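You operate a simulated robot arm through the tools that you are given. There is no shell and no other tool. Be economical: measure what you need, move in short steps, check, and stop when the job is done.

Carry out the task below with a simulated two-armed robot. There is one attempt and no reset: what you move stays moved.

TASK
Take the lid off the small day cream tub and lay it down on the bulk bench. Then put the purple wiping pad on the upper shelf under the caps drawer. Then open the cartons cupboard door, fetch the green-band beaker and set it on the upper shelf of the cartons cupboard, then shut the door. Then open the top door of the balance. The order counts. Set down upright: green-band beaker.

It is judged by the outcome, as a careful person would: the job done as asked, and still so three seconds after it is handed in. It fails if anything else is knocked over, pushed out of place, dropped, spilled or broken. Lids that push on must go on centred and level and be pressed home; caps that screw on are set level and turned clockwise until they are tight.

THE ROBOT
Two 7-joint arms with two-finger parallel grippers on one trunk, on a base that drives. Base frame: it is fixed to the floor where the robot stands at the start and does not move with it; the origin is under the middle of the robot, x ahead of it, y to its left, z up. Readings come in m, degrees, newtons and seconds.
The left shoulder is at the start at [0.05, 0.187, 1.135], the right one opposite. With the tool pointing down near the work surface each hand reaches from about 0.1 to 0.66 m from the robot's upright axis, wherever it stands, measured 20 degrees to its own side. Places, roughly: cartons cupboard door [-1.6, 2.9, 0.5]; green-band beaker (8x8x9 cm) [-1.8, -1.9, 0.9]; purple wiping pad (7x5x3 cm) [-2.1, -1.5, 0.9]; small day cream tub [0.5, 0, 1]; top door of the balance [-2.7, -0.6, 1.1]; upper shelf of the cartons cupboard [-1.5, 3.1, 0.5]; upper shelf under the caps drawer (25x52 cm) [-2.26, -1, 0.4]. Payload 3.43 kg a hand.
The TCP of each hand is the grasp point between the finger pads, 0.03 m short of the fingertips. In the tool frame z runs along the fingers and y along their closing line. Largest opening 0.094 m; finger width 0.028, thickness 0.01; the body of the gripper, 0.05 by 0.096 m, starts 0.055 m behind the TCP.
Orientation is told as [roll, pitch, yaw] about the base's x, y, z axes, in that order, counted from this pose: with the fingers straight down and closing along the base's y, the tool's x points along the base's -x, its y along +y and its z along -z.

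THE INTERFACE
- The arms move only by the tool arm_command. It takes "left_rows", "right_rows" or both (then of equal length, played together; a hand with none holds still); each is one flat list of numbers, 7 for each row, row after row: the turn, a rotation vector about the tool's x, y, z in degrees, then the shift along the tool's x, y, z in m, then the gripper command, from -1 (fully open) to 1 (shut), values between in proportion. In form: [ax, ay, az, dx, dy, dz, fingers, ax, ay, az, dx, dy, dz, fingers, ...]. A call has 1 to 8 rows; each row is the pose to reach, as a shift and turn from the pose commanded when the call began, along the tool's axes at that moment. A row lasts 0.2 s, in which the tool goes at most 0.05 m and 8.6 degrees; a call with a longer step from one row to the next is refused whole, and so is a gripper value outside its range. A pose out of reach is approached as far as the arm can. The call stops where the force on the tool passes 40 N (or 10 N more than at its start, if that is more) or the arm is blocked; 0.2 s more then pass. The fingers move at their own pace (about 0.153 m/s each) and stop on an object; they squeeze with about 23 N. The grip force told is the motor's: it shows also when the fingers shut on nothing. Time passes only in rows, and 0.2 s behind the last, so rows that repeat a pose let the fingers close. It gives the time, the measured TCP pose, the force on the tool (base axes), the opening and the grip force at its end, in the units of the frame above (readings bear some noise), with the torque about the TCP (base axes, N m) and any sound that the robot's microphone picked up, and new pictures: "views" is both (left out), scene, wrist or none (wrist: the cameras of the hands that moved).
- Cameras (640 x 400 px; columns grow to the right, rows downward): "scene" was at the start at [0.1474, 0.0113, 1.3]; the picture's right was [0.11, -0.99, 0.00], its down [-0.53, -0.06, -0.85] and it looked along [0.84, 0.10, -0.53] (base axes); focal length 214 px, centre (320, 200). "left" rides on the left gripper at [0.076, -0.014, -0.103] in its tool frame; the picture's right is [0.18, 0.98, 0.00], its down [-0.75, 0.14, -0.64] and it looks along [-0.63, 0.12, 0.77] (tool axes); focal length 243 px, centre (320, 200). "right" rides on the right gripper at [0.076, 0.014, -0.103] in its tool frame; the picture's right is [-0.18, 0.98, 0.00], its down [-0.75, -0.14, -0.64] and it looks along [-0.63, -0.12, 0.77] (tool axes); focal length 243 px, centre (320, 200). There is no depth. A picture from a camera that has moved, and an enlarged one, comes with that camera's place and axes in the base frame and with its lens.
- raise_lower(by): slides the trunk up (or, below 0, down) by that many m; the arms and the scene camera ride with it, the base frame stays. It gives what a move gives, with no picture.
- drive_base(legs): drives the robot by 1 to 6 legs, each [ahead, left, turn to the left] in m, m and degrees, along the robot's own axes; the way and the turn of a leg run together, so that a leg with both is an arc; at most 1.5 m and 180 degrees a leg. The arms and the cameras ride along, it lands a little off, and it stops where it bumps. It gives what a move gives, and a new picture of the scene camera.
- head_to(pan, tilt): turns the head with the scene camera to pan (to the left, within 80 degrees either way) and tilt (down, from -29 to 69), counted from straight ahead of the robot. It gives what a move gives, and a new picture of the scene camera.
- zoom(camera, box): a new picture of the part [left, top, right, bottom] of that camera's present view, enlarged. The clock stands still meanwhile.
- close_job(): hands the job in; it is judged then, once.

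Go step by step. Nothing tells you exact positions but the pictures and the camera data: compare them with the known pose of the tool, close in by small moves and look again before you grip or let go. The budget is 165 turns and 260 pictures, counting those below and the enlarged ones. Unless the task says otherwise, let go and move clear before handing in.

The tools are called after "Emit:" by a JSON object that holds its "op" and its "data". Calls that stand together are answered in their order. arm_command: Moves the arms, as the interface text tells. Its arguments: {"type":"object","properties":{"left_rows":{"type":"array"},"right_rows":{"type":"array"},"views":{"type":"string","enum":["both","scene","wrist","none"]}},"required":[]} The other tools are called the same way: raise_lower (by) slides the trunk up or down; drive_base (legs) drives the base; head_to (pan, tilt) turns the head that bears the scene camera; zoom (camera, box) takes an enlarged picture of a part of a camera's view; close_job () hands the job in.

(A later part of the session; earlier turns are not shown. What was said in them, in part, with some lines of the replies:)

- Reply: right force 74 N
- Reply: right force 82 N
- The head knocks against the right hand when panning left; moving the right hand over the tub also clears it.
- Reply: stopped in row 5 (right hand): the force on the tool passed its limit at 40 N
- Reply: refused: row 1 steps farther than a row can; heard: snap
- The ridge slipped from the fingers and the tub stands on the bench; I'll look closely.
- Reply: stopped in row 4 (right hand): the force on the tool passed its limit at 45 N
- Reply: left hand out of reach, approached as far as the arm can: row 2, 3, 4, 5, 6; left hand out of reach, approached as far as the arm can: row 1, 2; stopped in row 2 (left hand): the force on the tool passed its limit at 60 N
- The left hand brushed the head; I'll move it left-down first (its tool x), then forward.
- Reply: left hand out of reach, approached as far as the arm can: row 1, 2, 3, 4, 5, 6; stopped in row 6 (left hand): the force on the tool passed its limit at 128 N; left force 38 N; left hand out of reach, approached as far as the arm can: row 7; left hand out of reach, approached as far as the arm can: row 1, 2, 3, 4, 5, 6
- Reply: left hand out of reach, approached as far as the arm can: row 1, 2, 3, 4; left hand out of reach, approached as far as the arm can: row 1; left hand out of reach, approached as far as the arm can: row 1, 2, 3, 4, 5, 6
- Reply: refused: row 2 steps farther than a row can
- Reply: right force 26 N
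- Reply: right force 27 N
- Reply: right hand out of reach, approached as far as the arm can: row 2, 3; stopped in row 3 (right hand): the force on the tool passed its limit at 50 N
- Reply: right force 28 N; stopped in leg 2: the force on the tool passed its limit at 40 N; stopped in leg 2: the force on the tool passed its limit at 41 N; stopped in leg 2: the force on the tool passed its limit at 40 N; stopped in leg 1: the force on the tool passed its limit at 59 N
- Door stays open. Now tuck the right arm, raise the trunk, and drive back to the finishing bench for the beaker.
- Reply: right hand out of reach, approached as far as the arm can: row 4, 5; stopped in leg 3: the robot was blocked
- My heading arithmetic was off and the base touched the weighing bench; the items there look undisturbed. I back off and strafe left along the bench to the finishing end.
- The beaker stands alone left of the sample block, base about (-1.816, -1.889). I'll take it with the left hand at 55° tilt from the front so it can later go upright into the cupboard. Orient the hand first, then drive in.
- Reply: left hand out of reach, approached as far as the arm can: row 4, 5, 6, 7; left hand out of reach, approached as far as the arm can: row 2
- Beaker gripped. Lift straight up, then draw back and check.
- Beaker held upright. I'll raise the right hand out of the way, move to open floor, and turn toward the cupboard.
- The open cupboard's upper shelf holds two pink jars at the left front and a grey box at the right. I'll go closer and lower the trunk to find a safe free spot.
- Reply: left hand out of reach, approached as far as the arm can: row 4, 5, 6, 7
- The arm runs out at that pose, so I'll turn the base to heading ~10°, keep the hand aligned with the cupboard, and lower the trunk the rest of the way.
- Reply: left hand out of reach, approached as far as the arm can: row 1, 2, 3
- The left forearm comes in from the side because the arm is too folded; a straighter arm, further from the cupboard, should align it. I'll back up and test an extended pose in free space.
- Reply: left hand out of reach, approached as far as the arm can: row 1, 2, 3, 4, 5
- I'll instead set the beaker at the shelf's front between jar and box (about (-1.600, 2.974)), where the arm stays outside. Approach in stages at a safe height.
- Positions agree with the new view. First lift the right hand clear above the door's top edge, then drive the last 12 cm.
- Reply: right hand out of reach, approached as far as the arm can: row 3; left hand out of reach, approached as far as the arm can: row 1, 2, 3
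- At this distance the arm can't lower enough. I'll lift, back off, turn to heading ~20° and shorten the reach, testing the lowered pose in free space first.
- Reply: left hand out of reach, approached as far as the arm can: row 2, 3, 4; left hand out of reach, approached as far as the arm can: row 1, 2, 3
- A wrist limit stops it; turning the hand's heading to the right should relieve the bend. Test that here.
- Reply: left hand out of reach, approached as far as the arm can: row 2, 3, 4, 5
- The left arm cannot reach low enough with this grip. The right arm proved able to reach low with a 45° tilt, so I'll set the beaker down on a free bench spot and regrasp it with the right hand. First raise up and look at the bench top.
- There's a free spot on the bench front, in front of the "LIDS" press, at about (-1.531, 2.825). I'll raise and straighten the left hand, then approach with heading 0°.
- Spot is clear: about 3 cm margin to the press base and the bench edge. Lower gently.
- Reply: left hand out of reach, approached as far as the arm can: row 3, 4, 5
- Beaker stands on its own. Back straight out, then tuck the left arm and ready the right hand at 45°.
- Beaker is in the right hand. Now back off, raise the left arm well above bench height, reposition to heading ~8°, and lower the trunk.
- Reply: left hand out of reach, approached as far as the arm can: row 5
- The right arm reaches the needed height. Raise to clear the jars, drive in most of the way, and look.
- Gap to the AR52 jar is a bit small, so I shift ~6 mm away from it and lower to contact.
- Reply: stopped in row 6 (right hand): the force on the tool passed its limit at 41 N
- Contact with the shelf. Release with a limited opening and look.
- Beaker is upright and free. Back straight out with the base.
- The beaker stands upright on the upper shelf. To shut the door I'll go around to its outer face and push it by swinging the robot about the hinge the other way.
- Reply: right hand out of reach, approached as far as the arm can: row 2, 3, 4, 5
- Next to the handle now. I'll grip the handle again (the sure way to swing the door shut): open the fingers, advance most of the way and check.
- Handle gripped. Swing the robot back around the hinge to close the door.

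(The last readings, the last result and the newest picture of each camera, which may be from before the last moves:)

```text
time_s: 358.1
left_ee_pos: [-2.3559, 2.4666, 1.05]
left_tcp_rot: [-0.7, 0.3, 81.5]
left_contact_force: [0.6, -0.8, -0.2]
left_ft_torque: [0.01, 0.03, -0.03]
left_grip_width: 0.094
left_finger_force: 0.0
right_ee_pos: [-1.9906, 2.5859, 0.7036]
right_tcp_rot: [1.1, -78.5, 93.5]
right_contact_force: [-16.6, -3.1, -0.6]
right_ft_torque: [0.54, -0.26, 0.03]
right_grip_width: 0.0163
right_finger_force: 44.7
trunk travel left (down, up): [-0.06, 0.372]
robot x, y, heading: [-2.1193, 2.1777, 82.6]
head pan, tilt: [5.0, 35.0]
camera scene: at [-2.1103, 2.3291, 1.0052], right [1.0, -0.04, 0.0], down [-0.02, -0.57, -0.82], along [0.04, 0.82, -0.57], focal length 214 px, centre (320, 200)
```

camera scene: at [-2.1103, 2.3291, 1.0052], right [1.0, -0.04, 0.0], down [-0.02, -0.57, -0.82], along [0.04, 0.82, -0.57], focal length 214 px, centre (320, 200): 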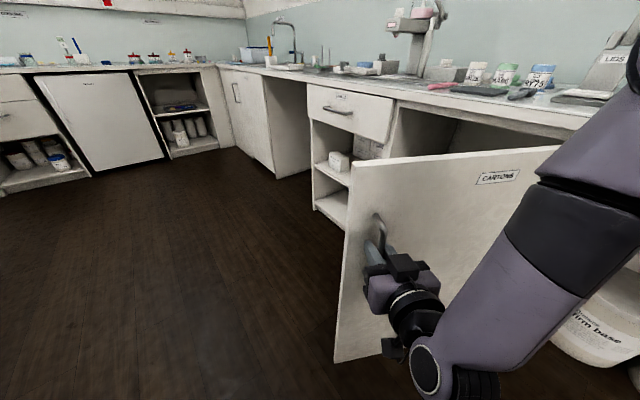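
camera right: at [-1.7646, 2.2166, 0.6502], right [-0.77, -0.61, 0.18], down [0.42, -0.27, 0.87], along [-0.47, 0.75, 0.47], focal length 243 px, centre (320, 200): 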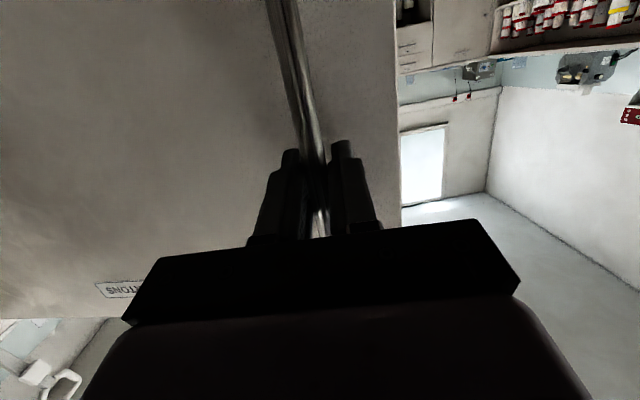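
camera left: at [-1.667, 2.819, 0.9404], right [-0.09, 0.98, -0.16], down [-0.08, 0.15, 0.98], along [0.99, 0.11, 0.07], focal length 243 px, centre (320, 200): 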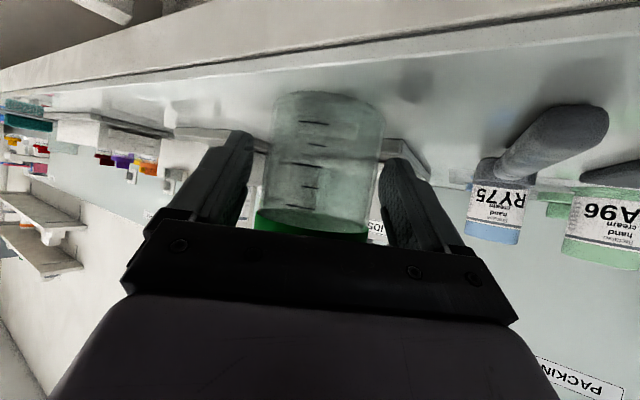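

Emit:
{"op": "drive_base", "data": {"legs": [[0.12, 0.13, -12], [0.12, 0.124, -12], [0.12, 0.124, -12]]}}

```text
time_s: 362.5
left_ee_pos: [-2.3227, 3.0295, 1.0502]
left_tcp_rot: [-0.8, 0.3, 45.3]
left_contact_force: [-0.5, 0.6, -0.2]
left_ft_torque: [0.01, 0.03, 0.03]
left_grip_width: 0.0941
left_finger_force: 0.0
right_ee_pos: [-1.9579, 2.9101, 0.704]
right_tcp_rot: [1.3, -78.5, 56.9]
right_contact_force: [11.3, -6.0, 8.1]
right_ft_torque: [-0.5, -0.18, 0.04]
right_grip_width: 0.0166
right_finger_force: 44.7
trunk travel left (down, up): [-0.06, 0.372]
robot x, y, heading: [-2.3002, 2.6604, 46.1]
head pan, tilt: [5.0, 35.0]
camera scene: at [-2.2066, 2.7733, 1.0052], right [0.78, -0.63, 0.0], down [-0.36, -0.45, -0.82], along [0.51, 0.64, -0.57], focal length 214 px, centre (320, 200)
```

scene: 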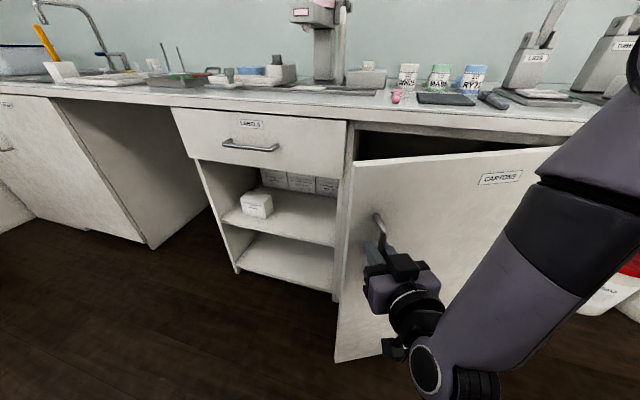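

Emit:
{"op": "drive_base", "data": {"legs": [[0.109, 0.11, -11], [0.109, 0.113, -11], [0.03, 0.03, -3]]}}

```text
time_s: 365.3
left_ee_pos: [-2.1639, 3.2965, 1.0506]
left_tcp_rot: [-0.7, 0.2, 26.0]
left_contact_force: [0.7, 0.0, -0.6]
left_ft_torque: [0.01, 0.0, 0.01]
left_grip_width: 0.094
left_finger_force: 0.2
right_ee_pos: [-1.8544, 3.0597, 0.7037]
right_tcp_rot: [-0.5, -78.7, 38.4]
right_contact_force: [-0.2, 0.1, -2.4]
right_ft_torque: [0.37, -0.3, -0.05]
right_grip_width: 0.016
right_finger_force: 44.8
trunk travel left (down, up): [-0.06, 0.372]
robot x, y, heading: [-2.2658, 2.9421, 26.8]
head pan, tilt: [5.0, 35.0]
stopped in leg 2: the force on the tool passed its limit at 41 N (the readings are from after the stop); the commanded pose is now the measured one
camera scene: at [-2.139, 3.0162, 1.0051], right [0.53, -0.85, 0.0], down [-0.49, -0.3, -0.82], along [0.7, 0.43, -0.57], focal length 214 px, centre (320, 200)
```

scene: 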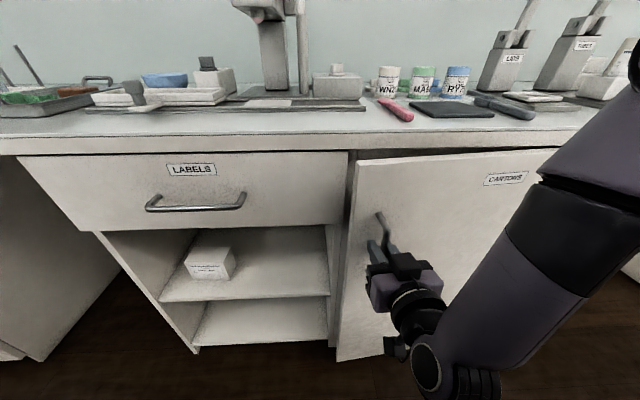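

Nearly shut (~5° left). I finish by pushing with the arm along the handle's arc.

Emit:
{"op": "arm_command", "data": {"right_rows": [1.2, 0, 0.25, -0.003, 0, 0.015, 1, 2.4, 0, 0.5, -0.006, 0, 0.03, 1, 3.6, 0, 0.75, -0.009, 0, 0.044, 1, 4.9, 0, 1, -0.012, 0.001, 0.058, 1, 4.9, 0, 1, -0.013, 0.001, 0.064, 1], "views": "scene"}}

```text
time_s: 366.4
left_ee_pos: [-2.1652, 3.2942, 1.0495]
left_tcp_rot: [-0.7, 0.0, 26.0]
left_contact_force: [-1.0, -0.3, 0.3]
left_ft_torque: [0.01, 0.02, -0.02]
left_grip_width: 0.0938
left_finger_force: 0.1
right_ee_pos: [-1.8137, 3.0945, 0.7038]
right_tcp_rot: [-0.5, -78.2, 33.9]
right_contact_force: [-12.3, -12.3, 13.1]
right_ft_torque: [-0.11, 0.39, 0.08]
right_grip_width: 0.0162
right_finger_force: 45.1
trunk travel left (down, up): [-0.06, 0.372]
robot x, y, heading: [-2.2674, 2.942, 27.0]
head pan, tilt: [5.0, 35.0]
stopped in row 5 (right hand): the force on the tool passed its limit at 58 N (the readings are from after the stop); the commanded pose is now the measured one
camera scene: at [-2.1411, 3.0147, 1.0058], right [0.53, -0.85, 0.0], down [-0.49, -0.3, -0.82], along [0.7, 0.43, -0.57], focal length 214 px, centre (320, 200)
```

scene: 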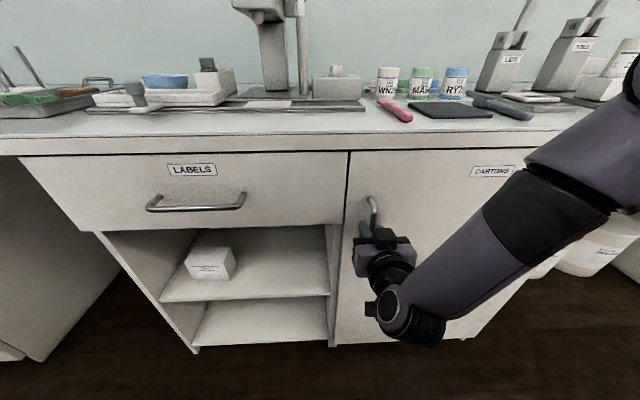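

The door is shut against its stop. Release and withdraw.

Emit:
{"op": "arm_command", "data": {"right_rows": [0, 0, 0, 0, 0, 0, -1, 0, 0, 0, 0, 0, 0, -1, 0, 0, 0, 0, 0, 0, -1, 0, 0, 0, 0.006, 0, -0.03, -1, 0, 0, 0, 0.012, 0, -0.06, -1, 0, 0, 0, 0.018, 0, -0.09, -1], "views": "none"}}

Emit:
{"op": "drive_base", "data": {"legs": [[-0.35, 0, 0]]}}

Emit:
{"op": "zoom", "data": {"camera": "scene", "box": [260, 120, 500, 300]}}

```text
time_s: 367.8
left_ee_pos: [-2.1639, 3.2957, 1.0497]
left_tcp_rot: [-0.6, 0.2, 26.0]
left_contact_force: [-0.1, 0.4, -0.4]
left_ft_torque: [0.02, 0.01, 0.0]
left_grip_width: 0.0942
left_finger_force: 0.0
right_ee_pos: [-1.8899, 3.0444, 0.7037]
right_tcp_rot: [-0.5, -78.1, 33.9]
right_contact_force: [0.4, 0.3, 0.7]
right_ft_torque: [0.0, 0.01, 0.02]
right_grip_width: 0.0939
right_finger_force: 0.1
trunk travel left (down, up): [-0.06, 0.372]
robot x, y, heading: [-2.2658, 2.9375, 27.1]
head pan, tilt: [5.0, 35.0]
```

```text
time_s: 370.1
left_ee_pos: [-2.4705, 3.1388, 1.0507]
left_tcp_rot: [-0.7, 0.2, 25.8]
left_contact_force: [0.7, -0.1, 0.1]
left_ft_torque: [-0.04, -0.02, -0.01]
left_grip_width: 0.094
left_finger_force: 0.1
right_ee_pos: [-2.1964, 2.889, 0.704]
right_tcp_rot: [-0.4, -78.0, 33.6]
right_contact_force: [0.2, 0.0, -0.2]
right_ft_torque: [0.02, -0.05, -0.01]
right_grip_width: 0.0941
right_finger_force: 0.0
trunk travel left (down, up): [-0.06, 0.372]
robot x, y, heading: [-2.5753, 2.7881, 26.9]
head pan, tilt: [5.0, 35.0]
camera scene: at [-2.448, 2.8595, 1.0052], right [0.53, -0.85, 0.0], down [-0.49, -0.3, -0.82], along [0.7, 0.43, -0.57], focal length 214 px, centre (320, 200)
```

scene: 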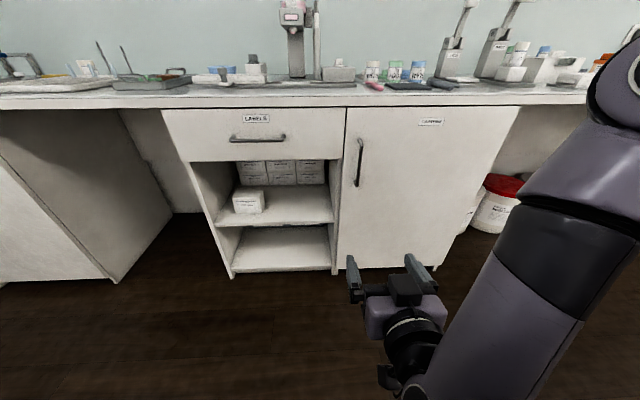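

```text
2.22 times, centred on (380, 210) of scene
camera zoom: at [-2.448, 2.8595, 1.0052], right [0.53, -0.85, 0.0], down [-0.49, -0.3, -0.82], along [0.7, 0.43, -0.57], focal length 477 px, centre (187, 178)
```

zoom: 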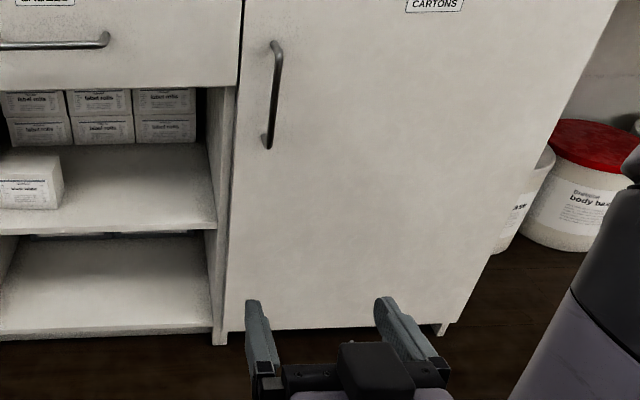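

The CARTONS door is flush shut. Now tuck the right arm, raise the trunk, and go to the balance.

Emit:
{"op": "arm_command", "data": {"right_rows": [0, 7.8, 0, -0.014, -0.016, -0.006, -1, 0, 15.6, 0, -0.028, -0.032, -0.012, -1, 0, 23.4, 0, -0.042, -0.048, -0.018, -1, 0, 31.2, 0, -0.056, -0.064, -0.024, -1, 0, 39, 0, -0.07, -0.08, -0.03, -1], "views": "none"}}

Emit:
{"op": "arm_command", "data": {"right_rows": [0, 7.8, 0, 0, 0, 0, -1, 0, 15.6, 0, 0, 0, 0, -1, 0, 23.4, 0, 0, 0, 0, -1, 0, 31.2, 0, 0, 0, 0, -1, 0, 39, 0, 0, 0, 0, -1], "views": "none"}}

Emit:
{"op": "raise_lower", "data": {"by": 0.36}}

Emit:
{"op": "drive_base", "data": {"legs": [[-0.318, -1.374, 0], [-0.318, -1.374, 0], [0, 0, -173]]}}

```text
time_s: 371.2
left_ee_pos: [-2.4724, 3.1404, 1.051]
left_tcp_rot: [-0.7, 0.2, 26.0]
left_contact_force: [0.5, -0.2, 0.0]
left_ft_torque: [-0.03, -0.02, -0.01]
left_grip_width: 0.094
left_finger_force: 0.0
right_ee_pos: [-2.1688, 2.8125, 0.7798]
right_tcp_rot: [0.1, -39.0, 33.5]
right_contact_force: [-0.2, 0.2, 0.4]
right_ft_torque: [-0.01, 0.0, 0.0]
right_grip_width: 0.0938
right_finger_force: 0.1
right hand out of reach, approached as far as the arm can: row 1, 2, 3, 4
trunk travel left (down, up): [-0.06, 0.372]
robot x, y, heading: [-2.5773, 2.7893, 26.6]
head pan, tilt: [5.0, 35.0]
```

```text
time_s: 372.4
left_ee_pos: [-2.472, 3.1387, 1.0497]
left_tcp_rot: [-0.7, 0.3, 25.8]
left_contact_force: [-0.4, 0.0, 0.3]
left_ft_torque: [0.01, -0.03, 0.02]
left_grip_width: 0.094
left_finger_force: 0.0
right_ee_pos: [-2.1672, 2.8137, 0.7776]
right_tcp_rot: [0.0, 0.2, 33.4]
right_contact_force: [-1.3, 0.2, -1.1]
right_ft_torque: [0.01, -0.01, 0.05]
right_grip_width: 0.0939
right_finger_force: 0.0
trunk travel left (down, up): [-0.06, 0.372]
robot x, y, heading: [-2.5725, 2.7854, 26.9]
head pan, tilt: [5.0, 35.0]
```

```text
time_s: 375.9
left_ee_pos: [-2.4717, 3.1388, 1.41]
left_tcp_rot: [-0.7, 0.2, 25.8]
left_contact_force: [-1.1, 0.3, -0.5]
left_ft_torque: [-0.01, -0.01, -0.02]
left_grip_width: 0.0942
left_finger_force: 0.0
right_ee_pos: [-2.1673, 2.8131, 1.1396]
right_tcp_rot: [-0.1, -0.1, 33.4]
right_contact_force: [0.7, 0.8, -0.1]
right_ft_torque: [-0.02, 0.01, 0.01]
right_grip_width: 0.0938
right_finger_force: 0.1
trunk travel left (down, up): [-0.42, 0.012]
robot x, y, heading: [-2.5736, 2.7855, 26.9]
head pan, tilt: [5.0, 35.0]
```

```text
time_s: 407.2
left_ee_pos: [-1.9708, -0.3344, 1.4099]
left_tcp_rot: [-0.6, 0.2, -148.5]
left_contact_force: [-0.3, -0.9, 0.6]
left_ft_torque: [0.0, -0.03, -0.02]
left_grip_width: 0.0938
left_finger_force: 0.0
right_ee_pos: [-2.3062, -0.0399, 1.1399]
right_tcp_rot: [-0.1, -0.2, -141.0]
right_contact_force: [-0.1, 0.2, 0.3]
right_ft_torque: [-0.03, 0.0, 0.0]
right_grip_width: 0.0939
right_finger_force: 0.0
trunk travel left (down, up): [-0.42, 0.012]
robot x, y, heading: [-1.9007, 0.028, -147.6]
head pan, tilt: [5.0, 35.0]
camera scene: at [-2.0222, -0.0556, 1.3652], right [-0.61, 0.79, 0.0], down [0.46, 0.35, -0.82], along [-0.65, -0.5, -0.57], focal length 214 px, centre (320, 200)
```

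scene: 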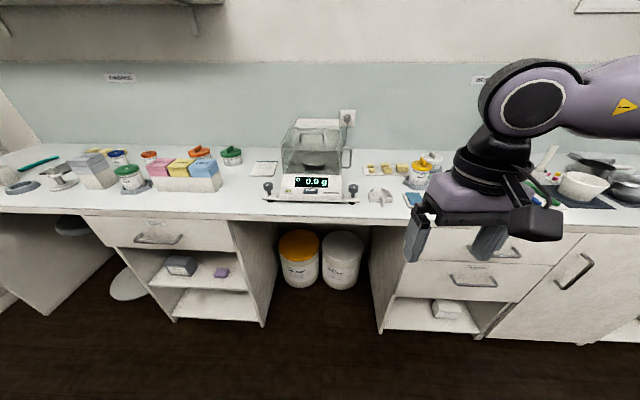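

Emit:
{"op": "zoom", "data": {"camera": "scene", "box": [240, 95, 390, 215]}}

```text
3.33 times, centred on (315, 155) of scene
camera zoom: at [-2.0222, -0.0556, 1.3652], right [-0.61, 0.79, 0.0], down [0.46, 0.35, -0.82], along [-0.65, -0.5, -0.57], focal length 715 px, centre (337, 350)
```

zoom: 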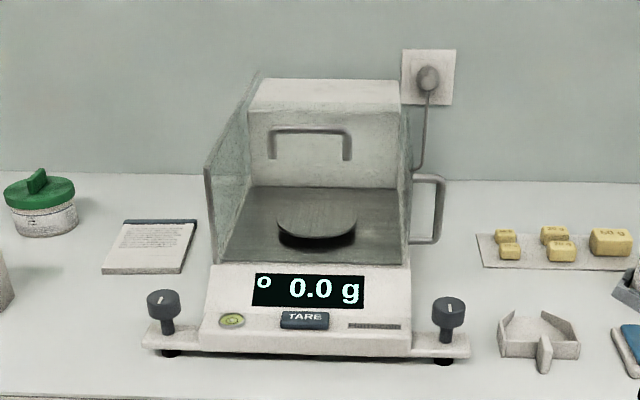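

Emit:
{"op": "drive_base", "data": {"legs": [[0.4, 0.02, 1.5]]}}

Emit:
{"op": "zoom", "data": {"camera": "scene", "box": [200, 90, 400, 260]}}

Emit:
{"op": "head_to", "data": {"pan": 5, "tilt": 20}}

```text
time_s: 409.7
left_ee_pos: [-2.2774, -0.5687, 1.4093]
left_tcp_rot: [-0.8, 0.2, -146.7]
left_contact_force: [-0.4, -0.3, 0.2]
left_ft_torque: [0.05, -0.03, 0.0]
left_grip_width: 0.0939
left_finger_force: 0.0
right_ee_pos: [-2.6218, -0.2847, 1.1396]
right_tcp_rot: [-0.1, 0.1, -139.4]
right_contact_force: [-0.6, -0.3, 1.2]
right_ft_torque: [0.0, -0.02, 0.0]
right_grip_width: 0.094
right_finger_force: 0.0
trunk travel left (down, up): [-0.42, 0.012]
robot x, y, heading: [-2.2208, -0.2067, -146.0]
head pan, tilt: [5.0, 35.0]
camera scene: at [-2.3373, -0.2915, 1.3651], right [-0.63, 0.78, 0.0], down [0.44, 0.36, -0.82], along [-0.63, -0.52, -0.57], focal length 214 px, centre (320, 200)
```

scene: 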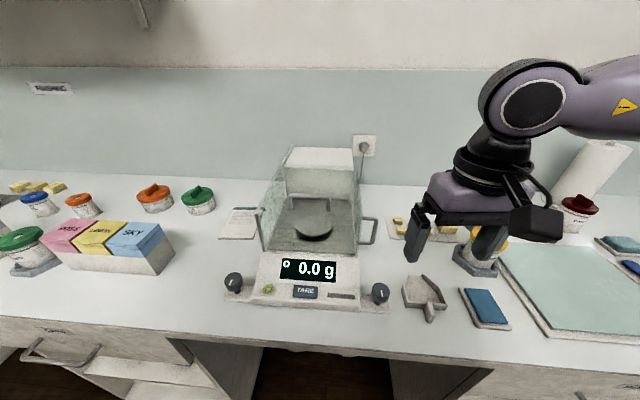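

```text
2.35 times, centred on (300, 175) of scene
camera zoom: at [-2.3373, -0.2915, 1.3651], right [-0.63, 0.78, 0.0], down [0.44, 0.36, -0.82], along [-0.63, -0.52, -0.57], focal length 505 px, centre (367, 259)
```

zoom: 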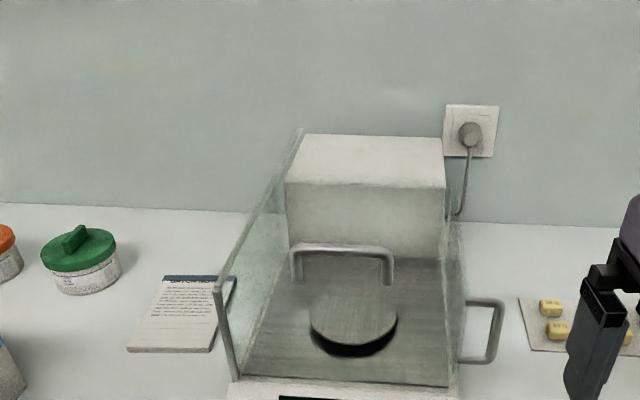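

```text
time_s: 410.5
left_ee_pos: [-2.2776, -0.568, 1.4096]
left_tcp_rot: [-0.7, 0.2, -146.7]
left_contact_force: [-0.1, -0.1, 0.4]
left_ft_torque: [-0.04, 0.01, -0.01]
left_grip_width: 0.0938
left_finger_force: 0.1
right_ee_pos: [-2.6216, -0.2842, 1.1392]
right_tcp_rot: [-0.1, 0.0, -139.3]
right_contact_force: [-0.7, 0.0, -0.4]
right_ft_torque: [0.03, 0.0, 0.02]
right_grip_width: 0.0938
right_finger_force: 0.1
trunk travel left (down, up): [-0.42, 0.012]
robot x, y, heading: [-2.2189, -0.2039, -145.9]
head pan, tilt: [5.0, 20.0]
camera scene: at [-2.3408, -0.2943, 1.389], right [-0.63, 0.78, 0.0], down [0.27, 0.22, -0.94], along [-0.73, -0.59, -0.34], focal length 214 px, centre (320, 200)
```

scene: 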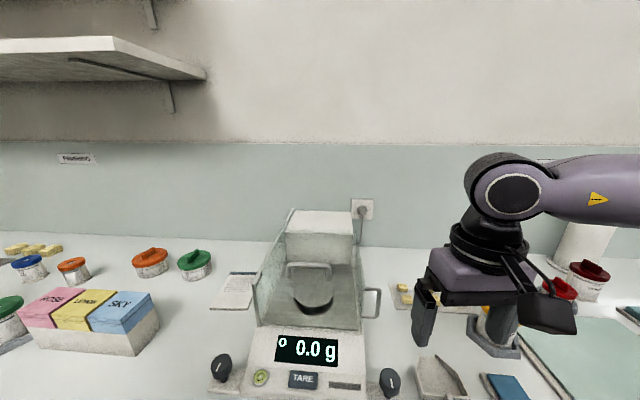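

Emit:
{"op": "zoom", "data": {"camera": "scene", "box": [240, 190, 400, 340]}}

Emit:
{"op": "zoom", "data": {"camera": "right", "box": [0, 0, 640, 400]}}

```text
2.67 times, centred on (320, 265) of scene
camera zoom: at [-2.3408, -0.2943, 1.389], right [-0.63, 0.78, 0.0], down [0.27, 0.22, -0.94], along [-0.73, -0.59, -0.34], focal length 572 px, centre (320, 27)
```

zoom: 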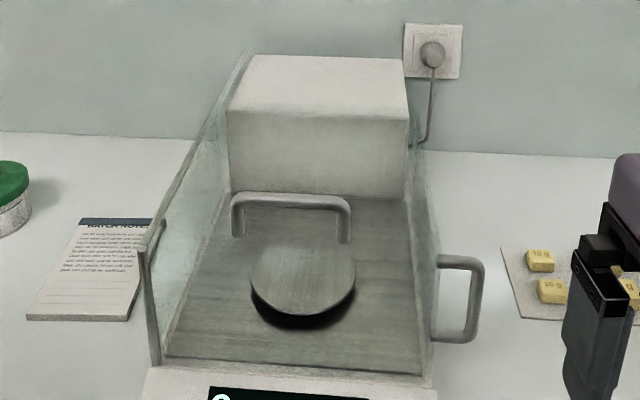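

```text
1.00 times, centred on (320, 200) of right (not enlarged: the box is as wide or as high as the picture)
camera zoom: at [-2.5545, -0.2447, 1.2416], right [0.5, -0.86, 0.0], down [-0.66, -0.38, 0.64], along [-0.56, -0.32, -0.77], focal length 243 px, centre (320, 200)
```

zoom: 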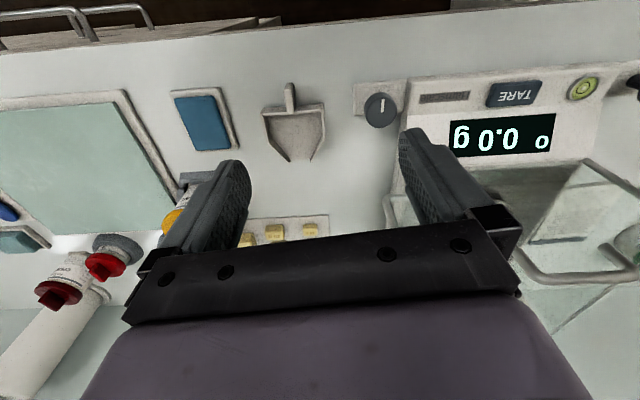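

The top door has a U-handle standing at its front edge, bar at about (-2.604, -0.54, 1.12); it looks like it slides back. I bring the closed right fingers in front of the bar, above the glass.

Emit:
{"op": "arm_command", "data": {"right_rows": [0, 0, 1.1, 0, 0.03, -0.02, 1, 0, 0, 2.2, 0, 0.07, -0.02, 1, 0, 0, 3.3, -0.02, 0.11, -0.02, 1, 0, 0, 4.4, -0.045, 0.15, -0.02, 1, 0, 0, 5.5, -0.07, 0.185, -0.02, 1, 0, 0, 6.6, -0.0964, 0.2113, -0.02, 1], "views": "both"}}

Emit:
{"op": "zoom", "data": {"camera": "scene", "box": [240, 190, 400, 340]}}

```text
time_s: 411.9
left_ee_pos: [-2.277, -0.5689, 1.4099]
left_tcp_rot: [-0.8, 0.2, -146.7]
left_contact_force: [-0.5, 0.0, -0.8]
left_ft_torque: [-0.01, 0.01, 0.01]
left_grip_width: 0.0935
left_finger_force: 0.0
right_ee_pos: [-2.5568, -0.5054, 1.1592]
right_tcp_rot: [-0.2, -0.1, -145.9]
right_contact_force: [0.1, 0.2, -0.1]
right_ft_torque: [0.01, -0.01, 0.01]
right_grip_width: 0.0
right_finger_force: 22.9
trunk travel left (down, up): [-0.42, 0.012]
robot x, y, heading: [-2.2178, -0.2032, -145.8]
head pan, tilt: [5.0, 20.0]
camera scene: at [-2.3404, -0.2951, 1.389], right [-0.63, 0.78, 0.0], down [0.26, 0.22, -0.94], along [-0.73, -0.59, -0.34], focal length 214 px, centre (320, 200)
camera right: at [-2.4849, -0.4749, 1.2605], right [0.4, -0.92, 0.0], down [-0.7, -0.31, 0.64], along [-0.59, -0.26, -0.77], focal length 243 px, centre (320, 200)
```

scene: 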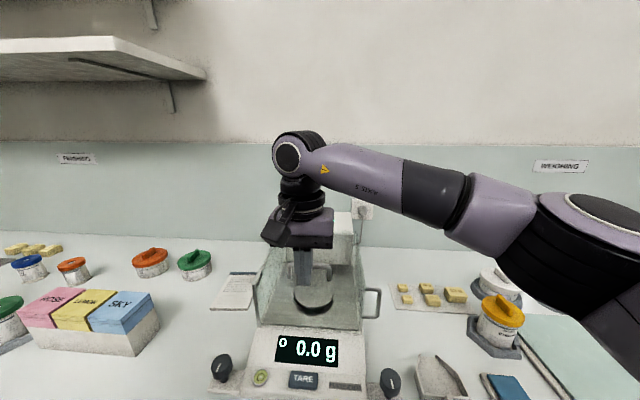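
right: 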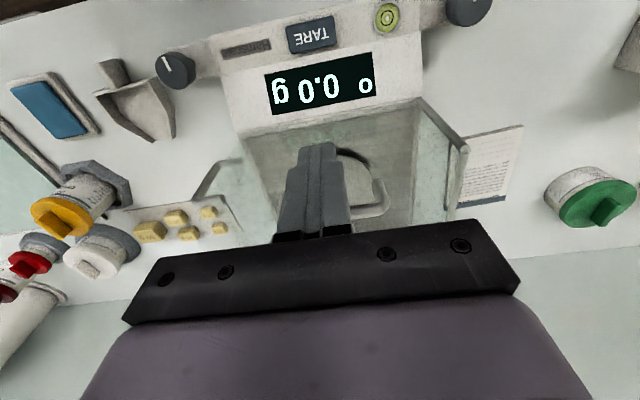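

```text
2.67 times, centred on (320, 265) of scene
camera zoom: at [-2.3404, -0.2951, 1.389], right [-0.63, 0.78, 0.0], down [0.26, 0.22, -0.94], along [-0.73, -0.59, -0.34], focal length 572 px, centre (320, 27)
```

zoom: 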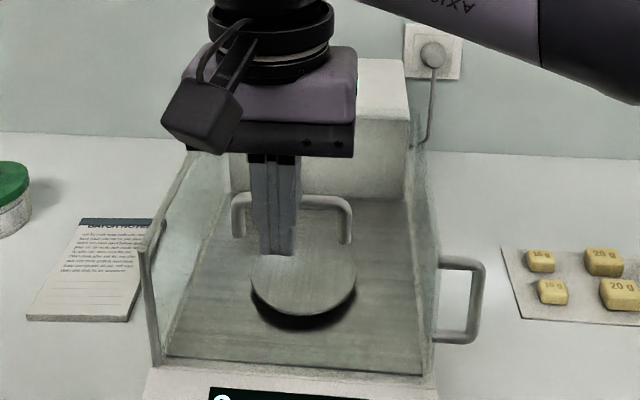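

Emit:
{"op": "arm_command", "data": {"right_rows": [0, 0, 0, 0, 0.002, 0.016, 1, 0, 0, 0, 0, 0.002, 0.031, 1, 0, 0, 0, -0.02, 0.002, 0.031, 1, 0, 0, 0, -0.035, 0.002, 0.031, 1], "views": "wrist"}}

Emit:
{"op": "zoom", "data": {"camera": "scene", "box": [270, 220, 370, 310]}}

```text
time_s: 412.9
left_ee_pos: [-2.2761, -0.5671, 1.4101]
left_tcp_rot: [-0.7, 0.3, -146.8]
left_contact_force: [-0.6, 0.1, -0.2]
left_ft_torque: [-0.02, -0.02, 0.03]
left_grip_width: 0.094
left_finger_force: 0.0
right_ee_pos: [-2.5858, -0.528, 1.1273]
right_tcp_rot: [-0.1, -0.1, -146.0]
right_contact_force: [0.0, -0.8, -0.9]
right_ft_torque: [-0.01, 0.01, 0.0]
right_grip_width: 0.0
right_finger_force: 22.7
trunk travel left (down, up): [-0.42, 0.012]
robot x, y, heading: [-2.2182, -0.203, -146.0]
head pan, tilt: [5.0, 20.0]
camera right: at [-2.5142, -0.4966, 1.2309], right [0.4, -0.92, 0.0], down [-0.7, -0.31, 0.64], along [-0.59, -0.26, -0.77], focal length 243 px, centre (320, 200)
```

right: 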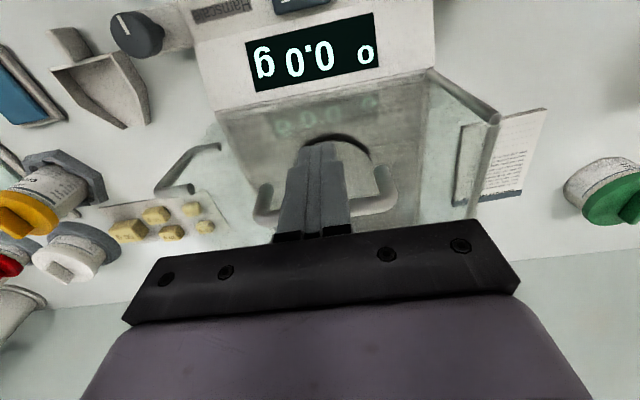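

```text
4.44 times, centred on (320, 265) of scene
camera zoom: at [-2.3407, -0.2944, 1.3891], right [-0.63, 0.78, 0.0], down [0.27, 0.22, -0.94], along [-0.73, -0.59, -0.34], focal length 953 px, centre (320, -89)
```

zoom: 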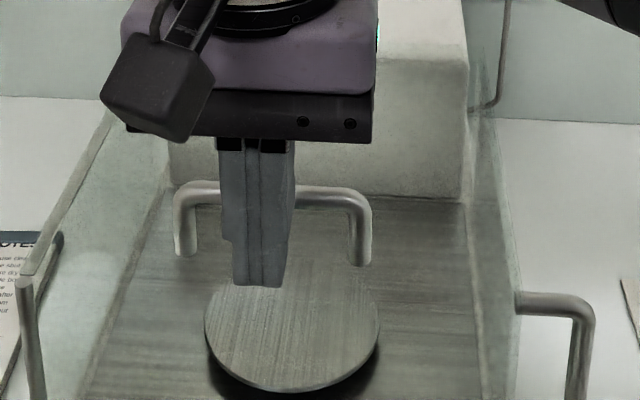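

Emit:
{"op": "arm_command", "data": {"right_rows": [0, 0, 0, -0.008, 0, 0, 1, 0, 0, 0, -0.016, 0, 0, 1, 0, 0, 0, -0.024, 0, 0, 1, 0, 0, 0, -0.032, 0, 0, 1], "views": "none"}}

Emit:
{"op": "zoom", "data": {"camera": "scene", "box": [270, 220, 370, 310]}}

```text
time_s: 413.9
left_ee_pos: [-2.2766, -0.5677, 1.41]
left_tcp_rot: [-0.7, 0.3, -146.6]
left_contact_force: [0.4, 1.0, 0.3]
left_ft_torque: [0.01, -0.01, 0.0]
left_grip_width: 0.0936
left_finger_force: 0.1
right_ee_pos: [-2.6121, -0.5462, 1.1296]
right_tcp_rot: [-0.1, -0.1, -145.9]
right_contact_force: [0.0, -1.2, 0.9]
right_ft_torque: [0.0, 0.02, -0.01]
right_grip_width: 0.0
right_finger_force: 22.9
trunk travel left (down, up): [-0.42, 0.012]
robot x, y, heading: [-2.2204, -0.202, -145.9]
head pan, tilt: [5.0, 20.0]
```

```text
4.44 times, centred on (320, 265) of scene
camera zoom: at [-2.3406, -0.2944, 1.3891], right [-0.63, 0.78, 0.0], down [0.27, 0.22, -0.94], along [-0.73, -0.59, -0.34], focal length 953 px, centre (320, -89)
```

zoom: 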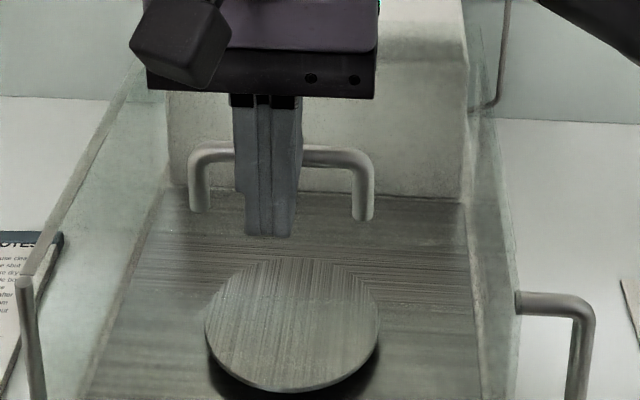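

The top door slides back freely. Continue in small steps, watching the force.

Emit:
{"op": "arm_command", "data": {"right_rows": [0, 0, 0, -0.01, 0, 0, 1, 0, 0, 0, -0.02, 0, 0, 1, 0, 0, 0, -0.03, 0, 0, 1, 0, 0, 0, -0.04, 0, 0, 1, 0, 0, 0, -0.05, 0, 0, 1, 0, 0, 0, -0.06, 0, 0, 1], "views": "scene"}}

```text
time_s: 415.5
left_ee_pos: [-2.2766, -0.5672, 1.4099]
left_tcp_rot: [-0.7, 0.1, -146.7]
left_contact_force: [-0.2, -0.1, -0.1]
left_ft_torque: [0.0, -0.02, -0.02]
left_grip_width: 0.0939
left_finger_force: 0.1
right_ee_pos: [-2.6745, -0.5329, 1.1333]
right_tcp_rot: [0.9, -0.3, -149.2]
right_contact_force: [0.4, 0.0, 0.5]
right_ft_torque: [0.01, -0.01, 0.0]
right_grip_width: 0.0003
right_finger_force: 23.1
right hand out of reach, approached as far as the arm can: row 2, 3, 4, 5, 6
trunk travel left (down, up): [-0.42, 0.012]
robot x, y, heading: [-2.22, -0.2043, -145.6]
head pan, tilt: [5.0, 20.0]
stopped in row 6 (right hand): the arm was blocked; the commanded pose is now the measured one
camera scene: at [-2.3409, -0.2943, 1.3891], right [-0.63, 0.78, 0.0], down [0.27, 0.22, -0.94], along [-0.73, -0.59, -0.34], focal length 214 px, centre (320, 200)
```

scene: 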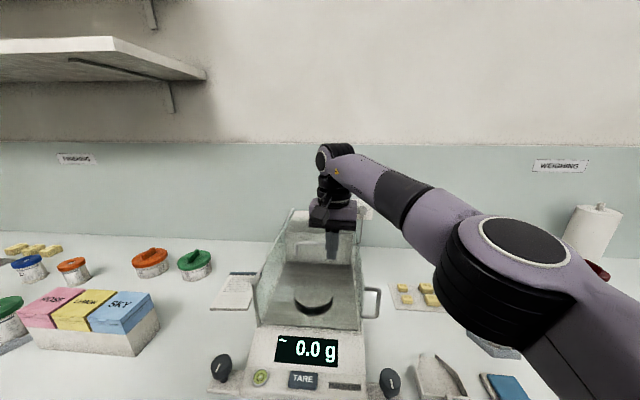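

Emit:
{"op": "zoom", "data": {"camera": "scene", "box": [260, 190, 390, 310]}}

Emit:
{"op": "zoom", "data": {"camera": "right", "box": [0, 0, 640, 400]}}

```text
3.33 times, centred on (325, 250) of scene
camera zoom: at [-2.3409, -0.2943, 1.3891], right [-0.63, 0.78, 0.0], down [0.27, 0.22, -0.94], along [-0.73, -0.59, -0.34], focal length 715 px, centre (303, 33)
```

zoom: 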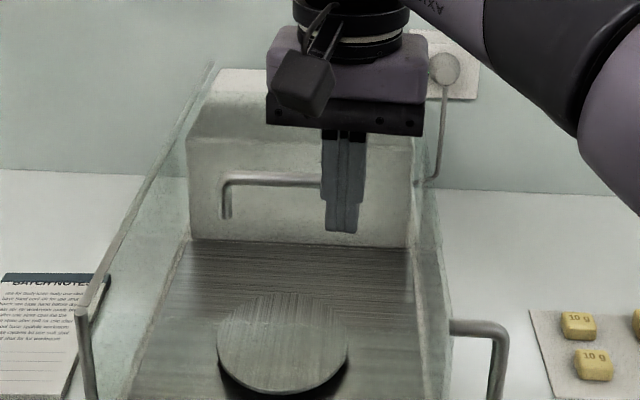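

```text
1.00 times, centred on (320, 200) of right (not enlarged: the box is as wide or as high as the picture)
camera zoom: at [-2.6018, -0.5039, 1.2351], right [0.34, -0.94, 0.02], down [-0.72, -0.25, 0.64], along [-0.6, -0.23, -0.77], focal length 243 px, centre (320, 200)
```

zoom: 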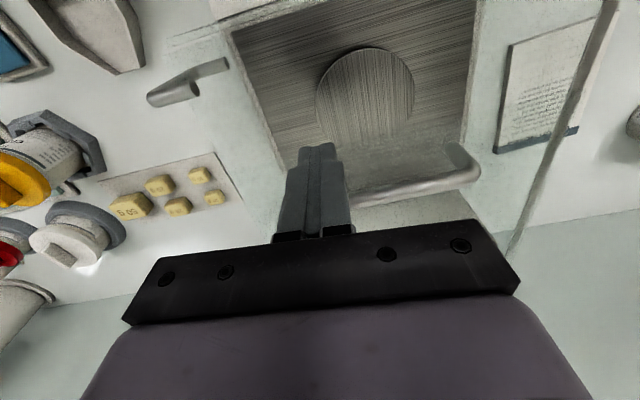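

The handle is about 6–8 cm back; my reach ran out there. I'll retreat the hand, strafe left for better reach, and push on to fully open it.

Emit:
{"op": "arm_command", "data": {"right_rows": [0, 0, 0, 0.02, 0, 0, 1, 0, 0, 0, 0.04, 0, 0, 1, 0, 0, 0, 0.06, 0, -0.04, 1, 0, 0, 0, 0.08, -0.02, -0.08, 1, 0, 0, 0, 0.12, -0.04, -0.08, 1], "views": "none"}}

Emit:
{"op": "drive_base", "data": {"legs": [[0, 0.22, 0]]}}

Emit:
{"op": "zoom", "data": {"camera": "scene", "box": [320, 170, 480, 320]}}

```text
time_s: 416.7
left_ee_pos: [-2.2767, -0.5662, 1.4097]
left_tcp_rot: [-0.6, 0.2, -146.7]
left_contact_force: [1.0, 0.0, -0.2]
left_ft_torque: [-0.04, 0.04, 0.02]
left_grip_width: 0.0939
left_finger_force: 0.1
right_ee_pos: [-2.5906, -0.4324, 1.2114]
right_tcp_rot: [0.9, -0.3, -149.0]
right_contact_force: [0.6, -0.4, -0.4]
right_ft_torque: [0.0, 0.01, 0.01]
right_grip_width: 0.0
right_finger_force: 22.7
trunk travel left (down, up): [-0.42, 0.012]
robot x, y, heading: [-2.218, -0.2098, -145.6]
head pan, tilt: [5.0, 20.0]
```

```text
time_s: 419.2
left_ee_pos: [-2.1545, -0.7484, 1.4093]
left_tcp_rot: [-0.8, 0.2, -146.6]
left_contact_force: [-0.7, 0.2, -0.7]
left_ft_torque: [0.01, -0.01, 0.02]
left_grip_width: 0.0941
left_finger_force: 0.0
right_ee_pos: [-2.4662, -0.6163, 1.212]
right_tcp_rot: [0.8, -0.2, -148.9]
right_contact_force: [-0.7, -0.4, -0.5]
right_ft_torque: [0.01, -0.01, 0.0]
right_grip_width: 0.0
right_finger_force: 23.0
trunk travel left (down, up): [-0.42, 0.012]
robot x, y, heading: [-2.0949, -0.3891, -145.9]
head pan, tilt: [5.0, 20.0]
camera scene: at [-2.2177, -0.4754, 1.3891], right [-0.63, 0.77, 0.0], down [0.26, 0.22, -0.94], along [-0.73, -0.59, -0.34], focal length 214 px, centre (320, 200)
```

scene: 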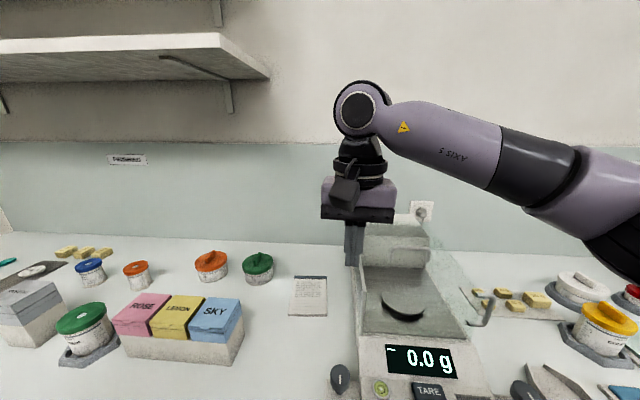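

```text
2.67 times, centred on (400, 245) of scene
camera zoom: at [-2.2177, -0.4754, 1.3891], right [-0.63, 0.77, 0.0], down [0.26, 0.22, -0.94], along [-0.73, -0.59, -0.34], focal length 572 px, centre (107, 80)
```

zoom: 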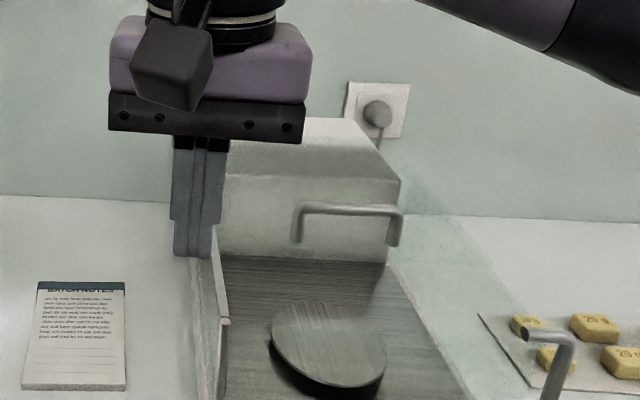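

Emit:
{"op": "arm_command", "data": {"right_rows": [0, 0, -1, -0.0294, -0.0358, 0, 1, 0, 0, -2, -0.0588, -0.0715, 0, 1, 0, 0, -3, -0.0882, -0.107, 0, 1, 0, 0, -3, -0.115, -0.143, 0, 1, 0, 0, -3, -0.115, -0.143, 0.04, 1, 0, 0, -3, -0.115, -0.143, 0.081, 1], "views": "wrist"}}

Emit:
{"op": "zoom", "data": {"camera": "scene", "box": [320, 170, 480, 320]}}

```text
time_s: 420.6
left_ee_pos: [-2.1549, -0.748, 1.4104]
left_tcp_rot: [-0.7, 0.2, -146.8]
left_contact_force: [-0.1, 0.4, -0.7]
left_ft_torque: [0.04, -0.02, 0.04]
left_grip_width: 0.0941
left_finger_force: 0.1
right_ee_pos: [-2.6389, -0.5539, 1.1279]
right_tcp_rot: [0.9, -0.3, -145.8]
right_contact_force: [-0.2, 0.4, 0.6]
right_ft_torque: [0.01, -0.04, -0.03]
right_grip_width: 0.0002
right_finger_force: 23.0
trunk travel left (down, up): [-0.42, 0.012]
robot x, y, heading: [-2.0974, -0.3809, -146.1]
head pan, tilt: [5.0, 20.0]
camera right: at [-2.5683, -0.5204, 1.2309], right [0.4, -0.92, 0.02], down [-0.71, -0.3, 0.64], along [-0.59, -0.27, -0.76], focal length 243 px, centre (320, 200)
```

right: 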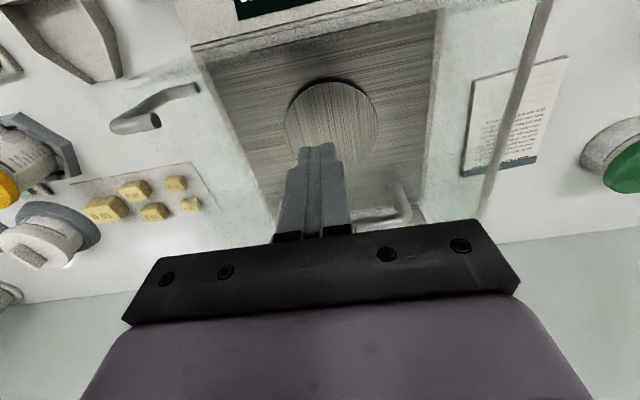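

```text
2.67 times, centred on (400, 245) of scene
camera zoom: at [-2.2183, -0.4751, 1.3891], right [-0.63, 0.77, 0.0], down [0.27, 0.22, -0.94], along [-0.73, -0.59, -0.34], focal length 572 px, centre (107, 80)
```

zoom: 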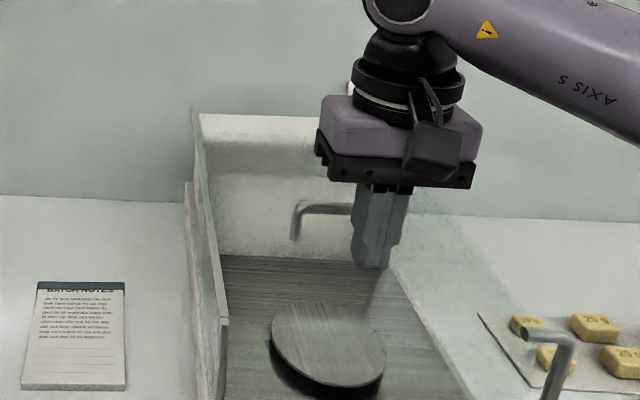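

Emit:
{"op": "arm_command", "data": {"right_rows": [0, 0, 0, 0, 0.02, 0, 1, 0, 0, 0, -0.015, 0.02, 0, 1, 0, 0, 0, -0.03, 0.02, 0, 1, 0, 0, 0, -0.042, 0.02, 0, 1, 0, 0, 0, -0.054, 0.02, 0, 1, 0, 0, 0, -0.066, 0.02, 0, 1, 0, 0, 0, -0.078, 0.02, 0, 1], "views": "none"}}

Emit:
{"op": "zoom", "data": {"camera": "scene", "box": [320, 170, 480, 320]}}

```text
time_s: 422.2
left_ee_pos: [-2.1539, -0.7493, 1.4096]
left_tcp_rot: [-0.8, 0.2, -146.6]
left_contact_force: [-0.9, 0.6, -0.2]
left_ft_torque: [0.0, 0.01, 0.01]
left_grip_width: 0.0939
left_finger_force: 0.1
right_ee_pos: [-2.6899, -0.6104, 1.1298]
right_tcp_rot: [0.8, -0.5, -145.7]
right_contact_force: [-0.2, -0.4, 0.5]
right_ft_torque: [-0.01, 0.0, 0.0]
right_grip_width: 0.0
right_finger_force: 23.2
right hand out of reach, approached as far as the arm can: row 7
trunk travel left (down, up): [-0.42, 0.012]
robot x, y, heading: [-2.0978, -0.3803, -145.7]
head pan, tilt: [5.0, 20.0]
```

```text
2.67 times, centred on (400, 245) of scene
camera zoom: at [-2.2175, -0.4756, 1.3891], right [-0.63, 0.77, 0.0], down [0.26, 0.22, -0.94], along [-0.73, -0.59, -0.34], focal length 572 px, centre (107, 80)
```

zoom: 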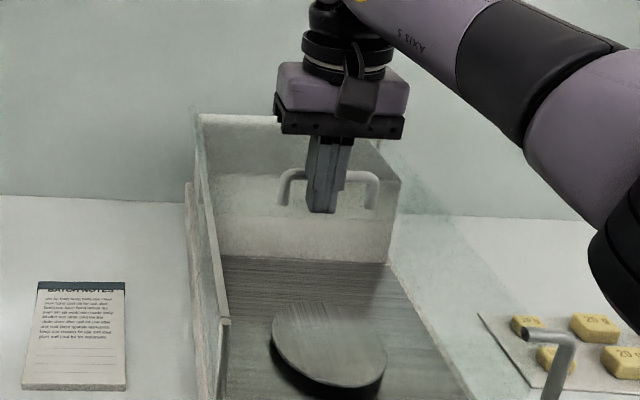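

The door is now ~15 cm back with no resistance. To reach the end of its travel I'll tilt the hand forward and push the rest.

Emit:
{"op": "arm_command", "data": {"right_rows": [0, -7, 0, 0.015, 0, -0.005, 1, 0, -14, 0, 0.02, 0, -0.008, 1, 0, -21, 0, 0.02, 0, -0.008, 1, 0, -28, 0, 0.02, 0, -0.008, 1, 0, -35, 0, 0.02, 0, -0.008, 1], "views": "none"}}

Emit:
{"op": "arm_command", "data": {"right_rows": [0, 0, 0, -0.012, 0, 0.009, 1, 0, 0, 0, -0.0246, 0, 0.0172, 1, 0, 0, 0, -0.033, 0, 0.023, 1, 0, 0, 0, -0.041, 0, 0.0287, 1, 0, 0, 0, -0.049, 0, 0.0344, 1, 0, 0, 0, -0.057, 0, 0.04, 1], "views": "none"}}

Emit:
{"op": "zoom", "data": {"camera": "scene", "box": [320, 170, 480, 320]}}

```text
time_s: 423.4
left_ee_pos: [-2.1537, -0.7472, 1.4108]
left_tcp_rot: [-0.7, 0.2, -146.7]
left_contact_force: [0.1, -0.3, 0.2]
left_ft_torque: [0.01, 0.0, 0.01]
left_grip_width: 0.0941
left_finger_force: 0.2
right_ee_pos: [-2.673, -0.5997, 1.1378]
right_tcp_rot: [1.3, -35.4, -146.5]
right_contact_force: [0.4, 0.1, -1.0]
right_ft_torque: [-0.02, 0.01, -0.04]
right_grip_width: 0.0
right_finger_force: 22.8
trunk travel left (down, up): [-0.42, 0.012]
robot x, y, heading: [-2.0989, -0.3839, -145.6]
head pan, tilt: [5.0, 20.0]
```

```text
time_s: 424.8
left_ee_pos: [-2.1513, -0.7457, 1.41]
left_tcp_rot: [-0.6, 0.0, -146.7]
left_contact_force: [-0.5, 0.1, 0.4]
left_ft_torque: [-0.03, 0.0, 0.01]
left_grip_width: 0.0939
left_finger_force: 0.1
right_ee_pos: [-2.7248, -0.6364, 1.1363]
right_tcp_rot: [0.9, -34.7, -146.4]
right_contact_force: [30.1, 21.8, -10.6]
right_ft_torque: [0.45, -0.65, -0.04]
right_grip_width: 0.0
right_finger_force: 23.3
trunk travel left (down, up): [-0.42, 0.012]
robot x, y, heading: [-2.0966, -0.3852, -145.8]
head pan, tilt: [5.0, 20.0]
```

```text
2.67 times, centred on (400, 245) of scene
camera zoom: at [-2.2142, -0.4722, 1.3894], right [-0.63, 0.78, 0.0], down [0.26, 0.21, -0.94], along [-0.73, -0.59, -0.34], focal length 572 px, centre (107, 80)
```

zoom: 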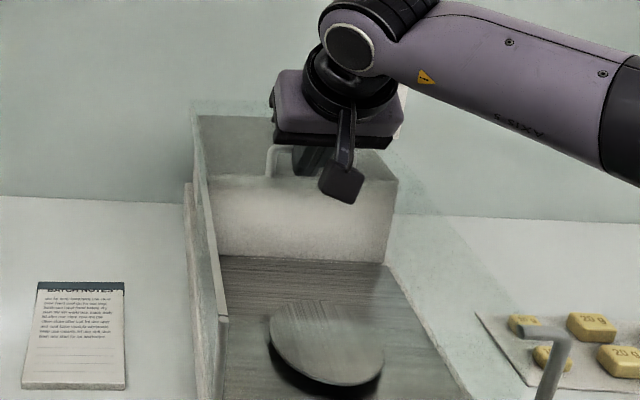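

The door has reached its end stop (fully open), and the balance hasn't moved. Withdraw the hand.

Emit:
{"op": "arm_command", "data": {"right_rows": [0, 0, 0, 0.012, 0, -0.009, 1, 0, 0, 0, 0.033, 0, -0.023, 1, 0, 0, 0, 0.02, 0, -0.06, 1, 0, 0, 0, 0.02, 0, -0.1, 1, 0, 0, 0, 0.05, 0, -0.13, 1, 0, 0, 0, 0.08, 0, -0.16, 1], "views": "none"}}

Emit:
{"op": "drive_base", "data": {"legs": [[-0.3, -0.1, 0]]}}

Emit:
{"op": "zoom", "data": {"camera": "scene", "box": [240, 120, 440, 290]}}

```text
time_s: 426.2
left_ee_pos: [-2.1529, -0.7491, 1.412]
left_tcp_rot: [-0.7, 0.0, -146.7]
left_contact_force: [-0.5, -0.6, 0.4]
left_ft_torque: [-0.01, 0.02, 0.01]
left_grip_width: 0.0937
left_finger_force: 0.1
right_ee_pos: [-2.5979, -0.5504, 1.2198]
right_tcp_rot: [1.1, -35.4, -146.6]
right_contact_force: [-0.1, -0.5, -0.6]
right_ft_torque: [0.02, 0.05, -0.02]
right_grip_width: 0.0
right_finger_force: 22.9
trunk travel left (down, up): [-0.42, 0.012]
robot x, y, heading: [-2.0961, -0.3845, -145.9]
head pan, tilt: [5.0, 20.0]
```

```text
time_s: 428.3
left_ee_pos: [-1.9644, -0.5019, 1.4101]
left_tcp_rot: [-0.8, 0.1, -146.5]
left_contact_force: [-0.5, -0.5, -0.5]
left_ft_torque: [-0.02, 0.02, 0.01]
left_grip_width: 0.094
left_finger_force: 0.0
right_ee_pos: [-2.4098, -0.3067, 1.221]
right_tcp_rot: [1.1, -35.4, -146.4]
right_contact_force: [-0.3, 0.2, -0.2]
right_ft_torque: [-0.03, 0.05, 0.01]
right_grip_width: 0.0001
right_finger_force: 22.9
trunk travel left (down, up): [-0.42, 0.012]
robot x, y, heading: [-1.9053, -0.1395, -145.7]
head pan, tilt: [5.0, 20.0]
camera scene: at [-2.0285, -0.2283, 1.3892], right [-0.63, 0.77, 0.0], down [0.26, 0.22, -0.94], along [-0.73, -0.6, -0.34], focal length 214 px, centre (320, 200)
```

scene: 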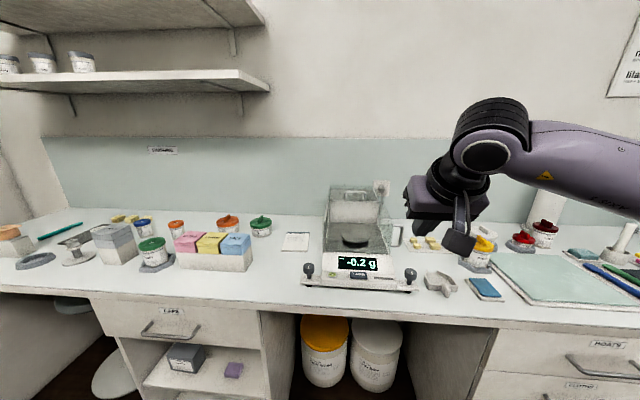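

```text
2.35 times, centred on (340, 205) of scene
camera zoom: at [-2.0285, -0.2283, 1.3892], right [-0.63, 0.77, 0.0], down [0.26, 0.22, -0.94], along [-0.73, -0.6, -0.34], focal length 505 px, centre (273, 188)
```

zoom: 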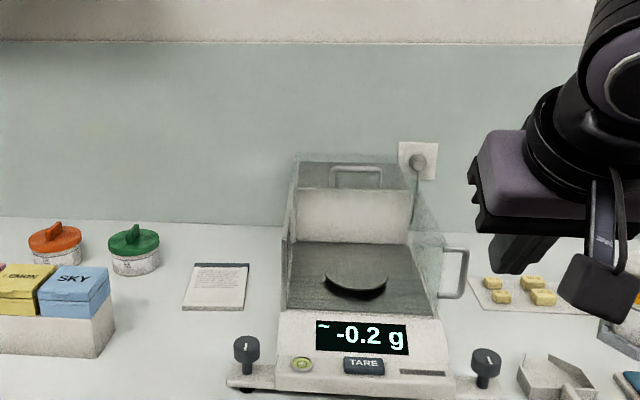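

The lid lies on the bulk bench, and the purple pad is on the upper shelf under the CAPS drawer. The green-band beaker stands upright in the shut cartons cupboard, and the balance's top door is open to its end stop. Both hands are clear.

Emit:
{"op": "close_job", "data": {}}

```text
The job is handed in.
```

I did all four parts in the order asked and handed the job in; I have not seen the judgement.

- **Day cream lid:** it is off and lies on the bulk bench beside the tub. On the first try my fingers slipped off the lid's ridge. The tub came down upright in its place, and I then lifted the lid by its rim.
- **Purple pad:** it lies flat on the upper shelf under the caps drawer.
- **Green-band beaker:** it stands upright at the front of the cartons cupboard's upper shelf, and the door is flush shut. I set it down once on the packing bench to change hands, because the left arm could not reach low enough.
- **Balance:** the top door is slid back to its end stop. The last push reached about 37 N, and the balance looked unmoved in the pictures. The display then read "-0.2 g" with the unstable mark.

I also drove into the front of the weighing bench once, by a wrong heading. The items on it looked undisturbed.
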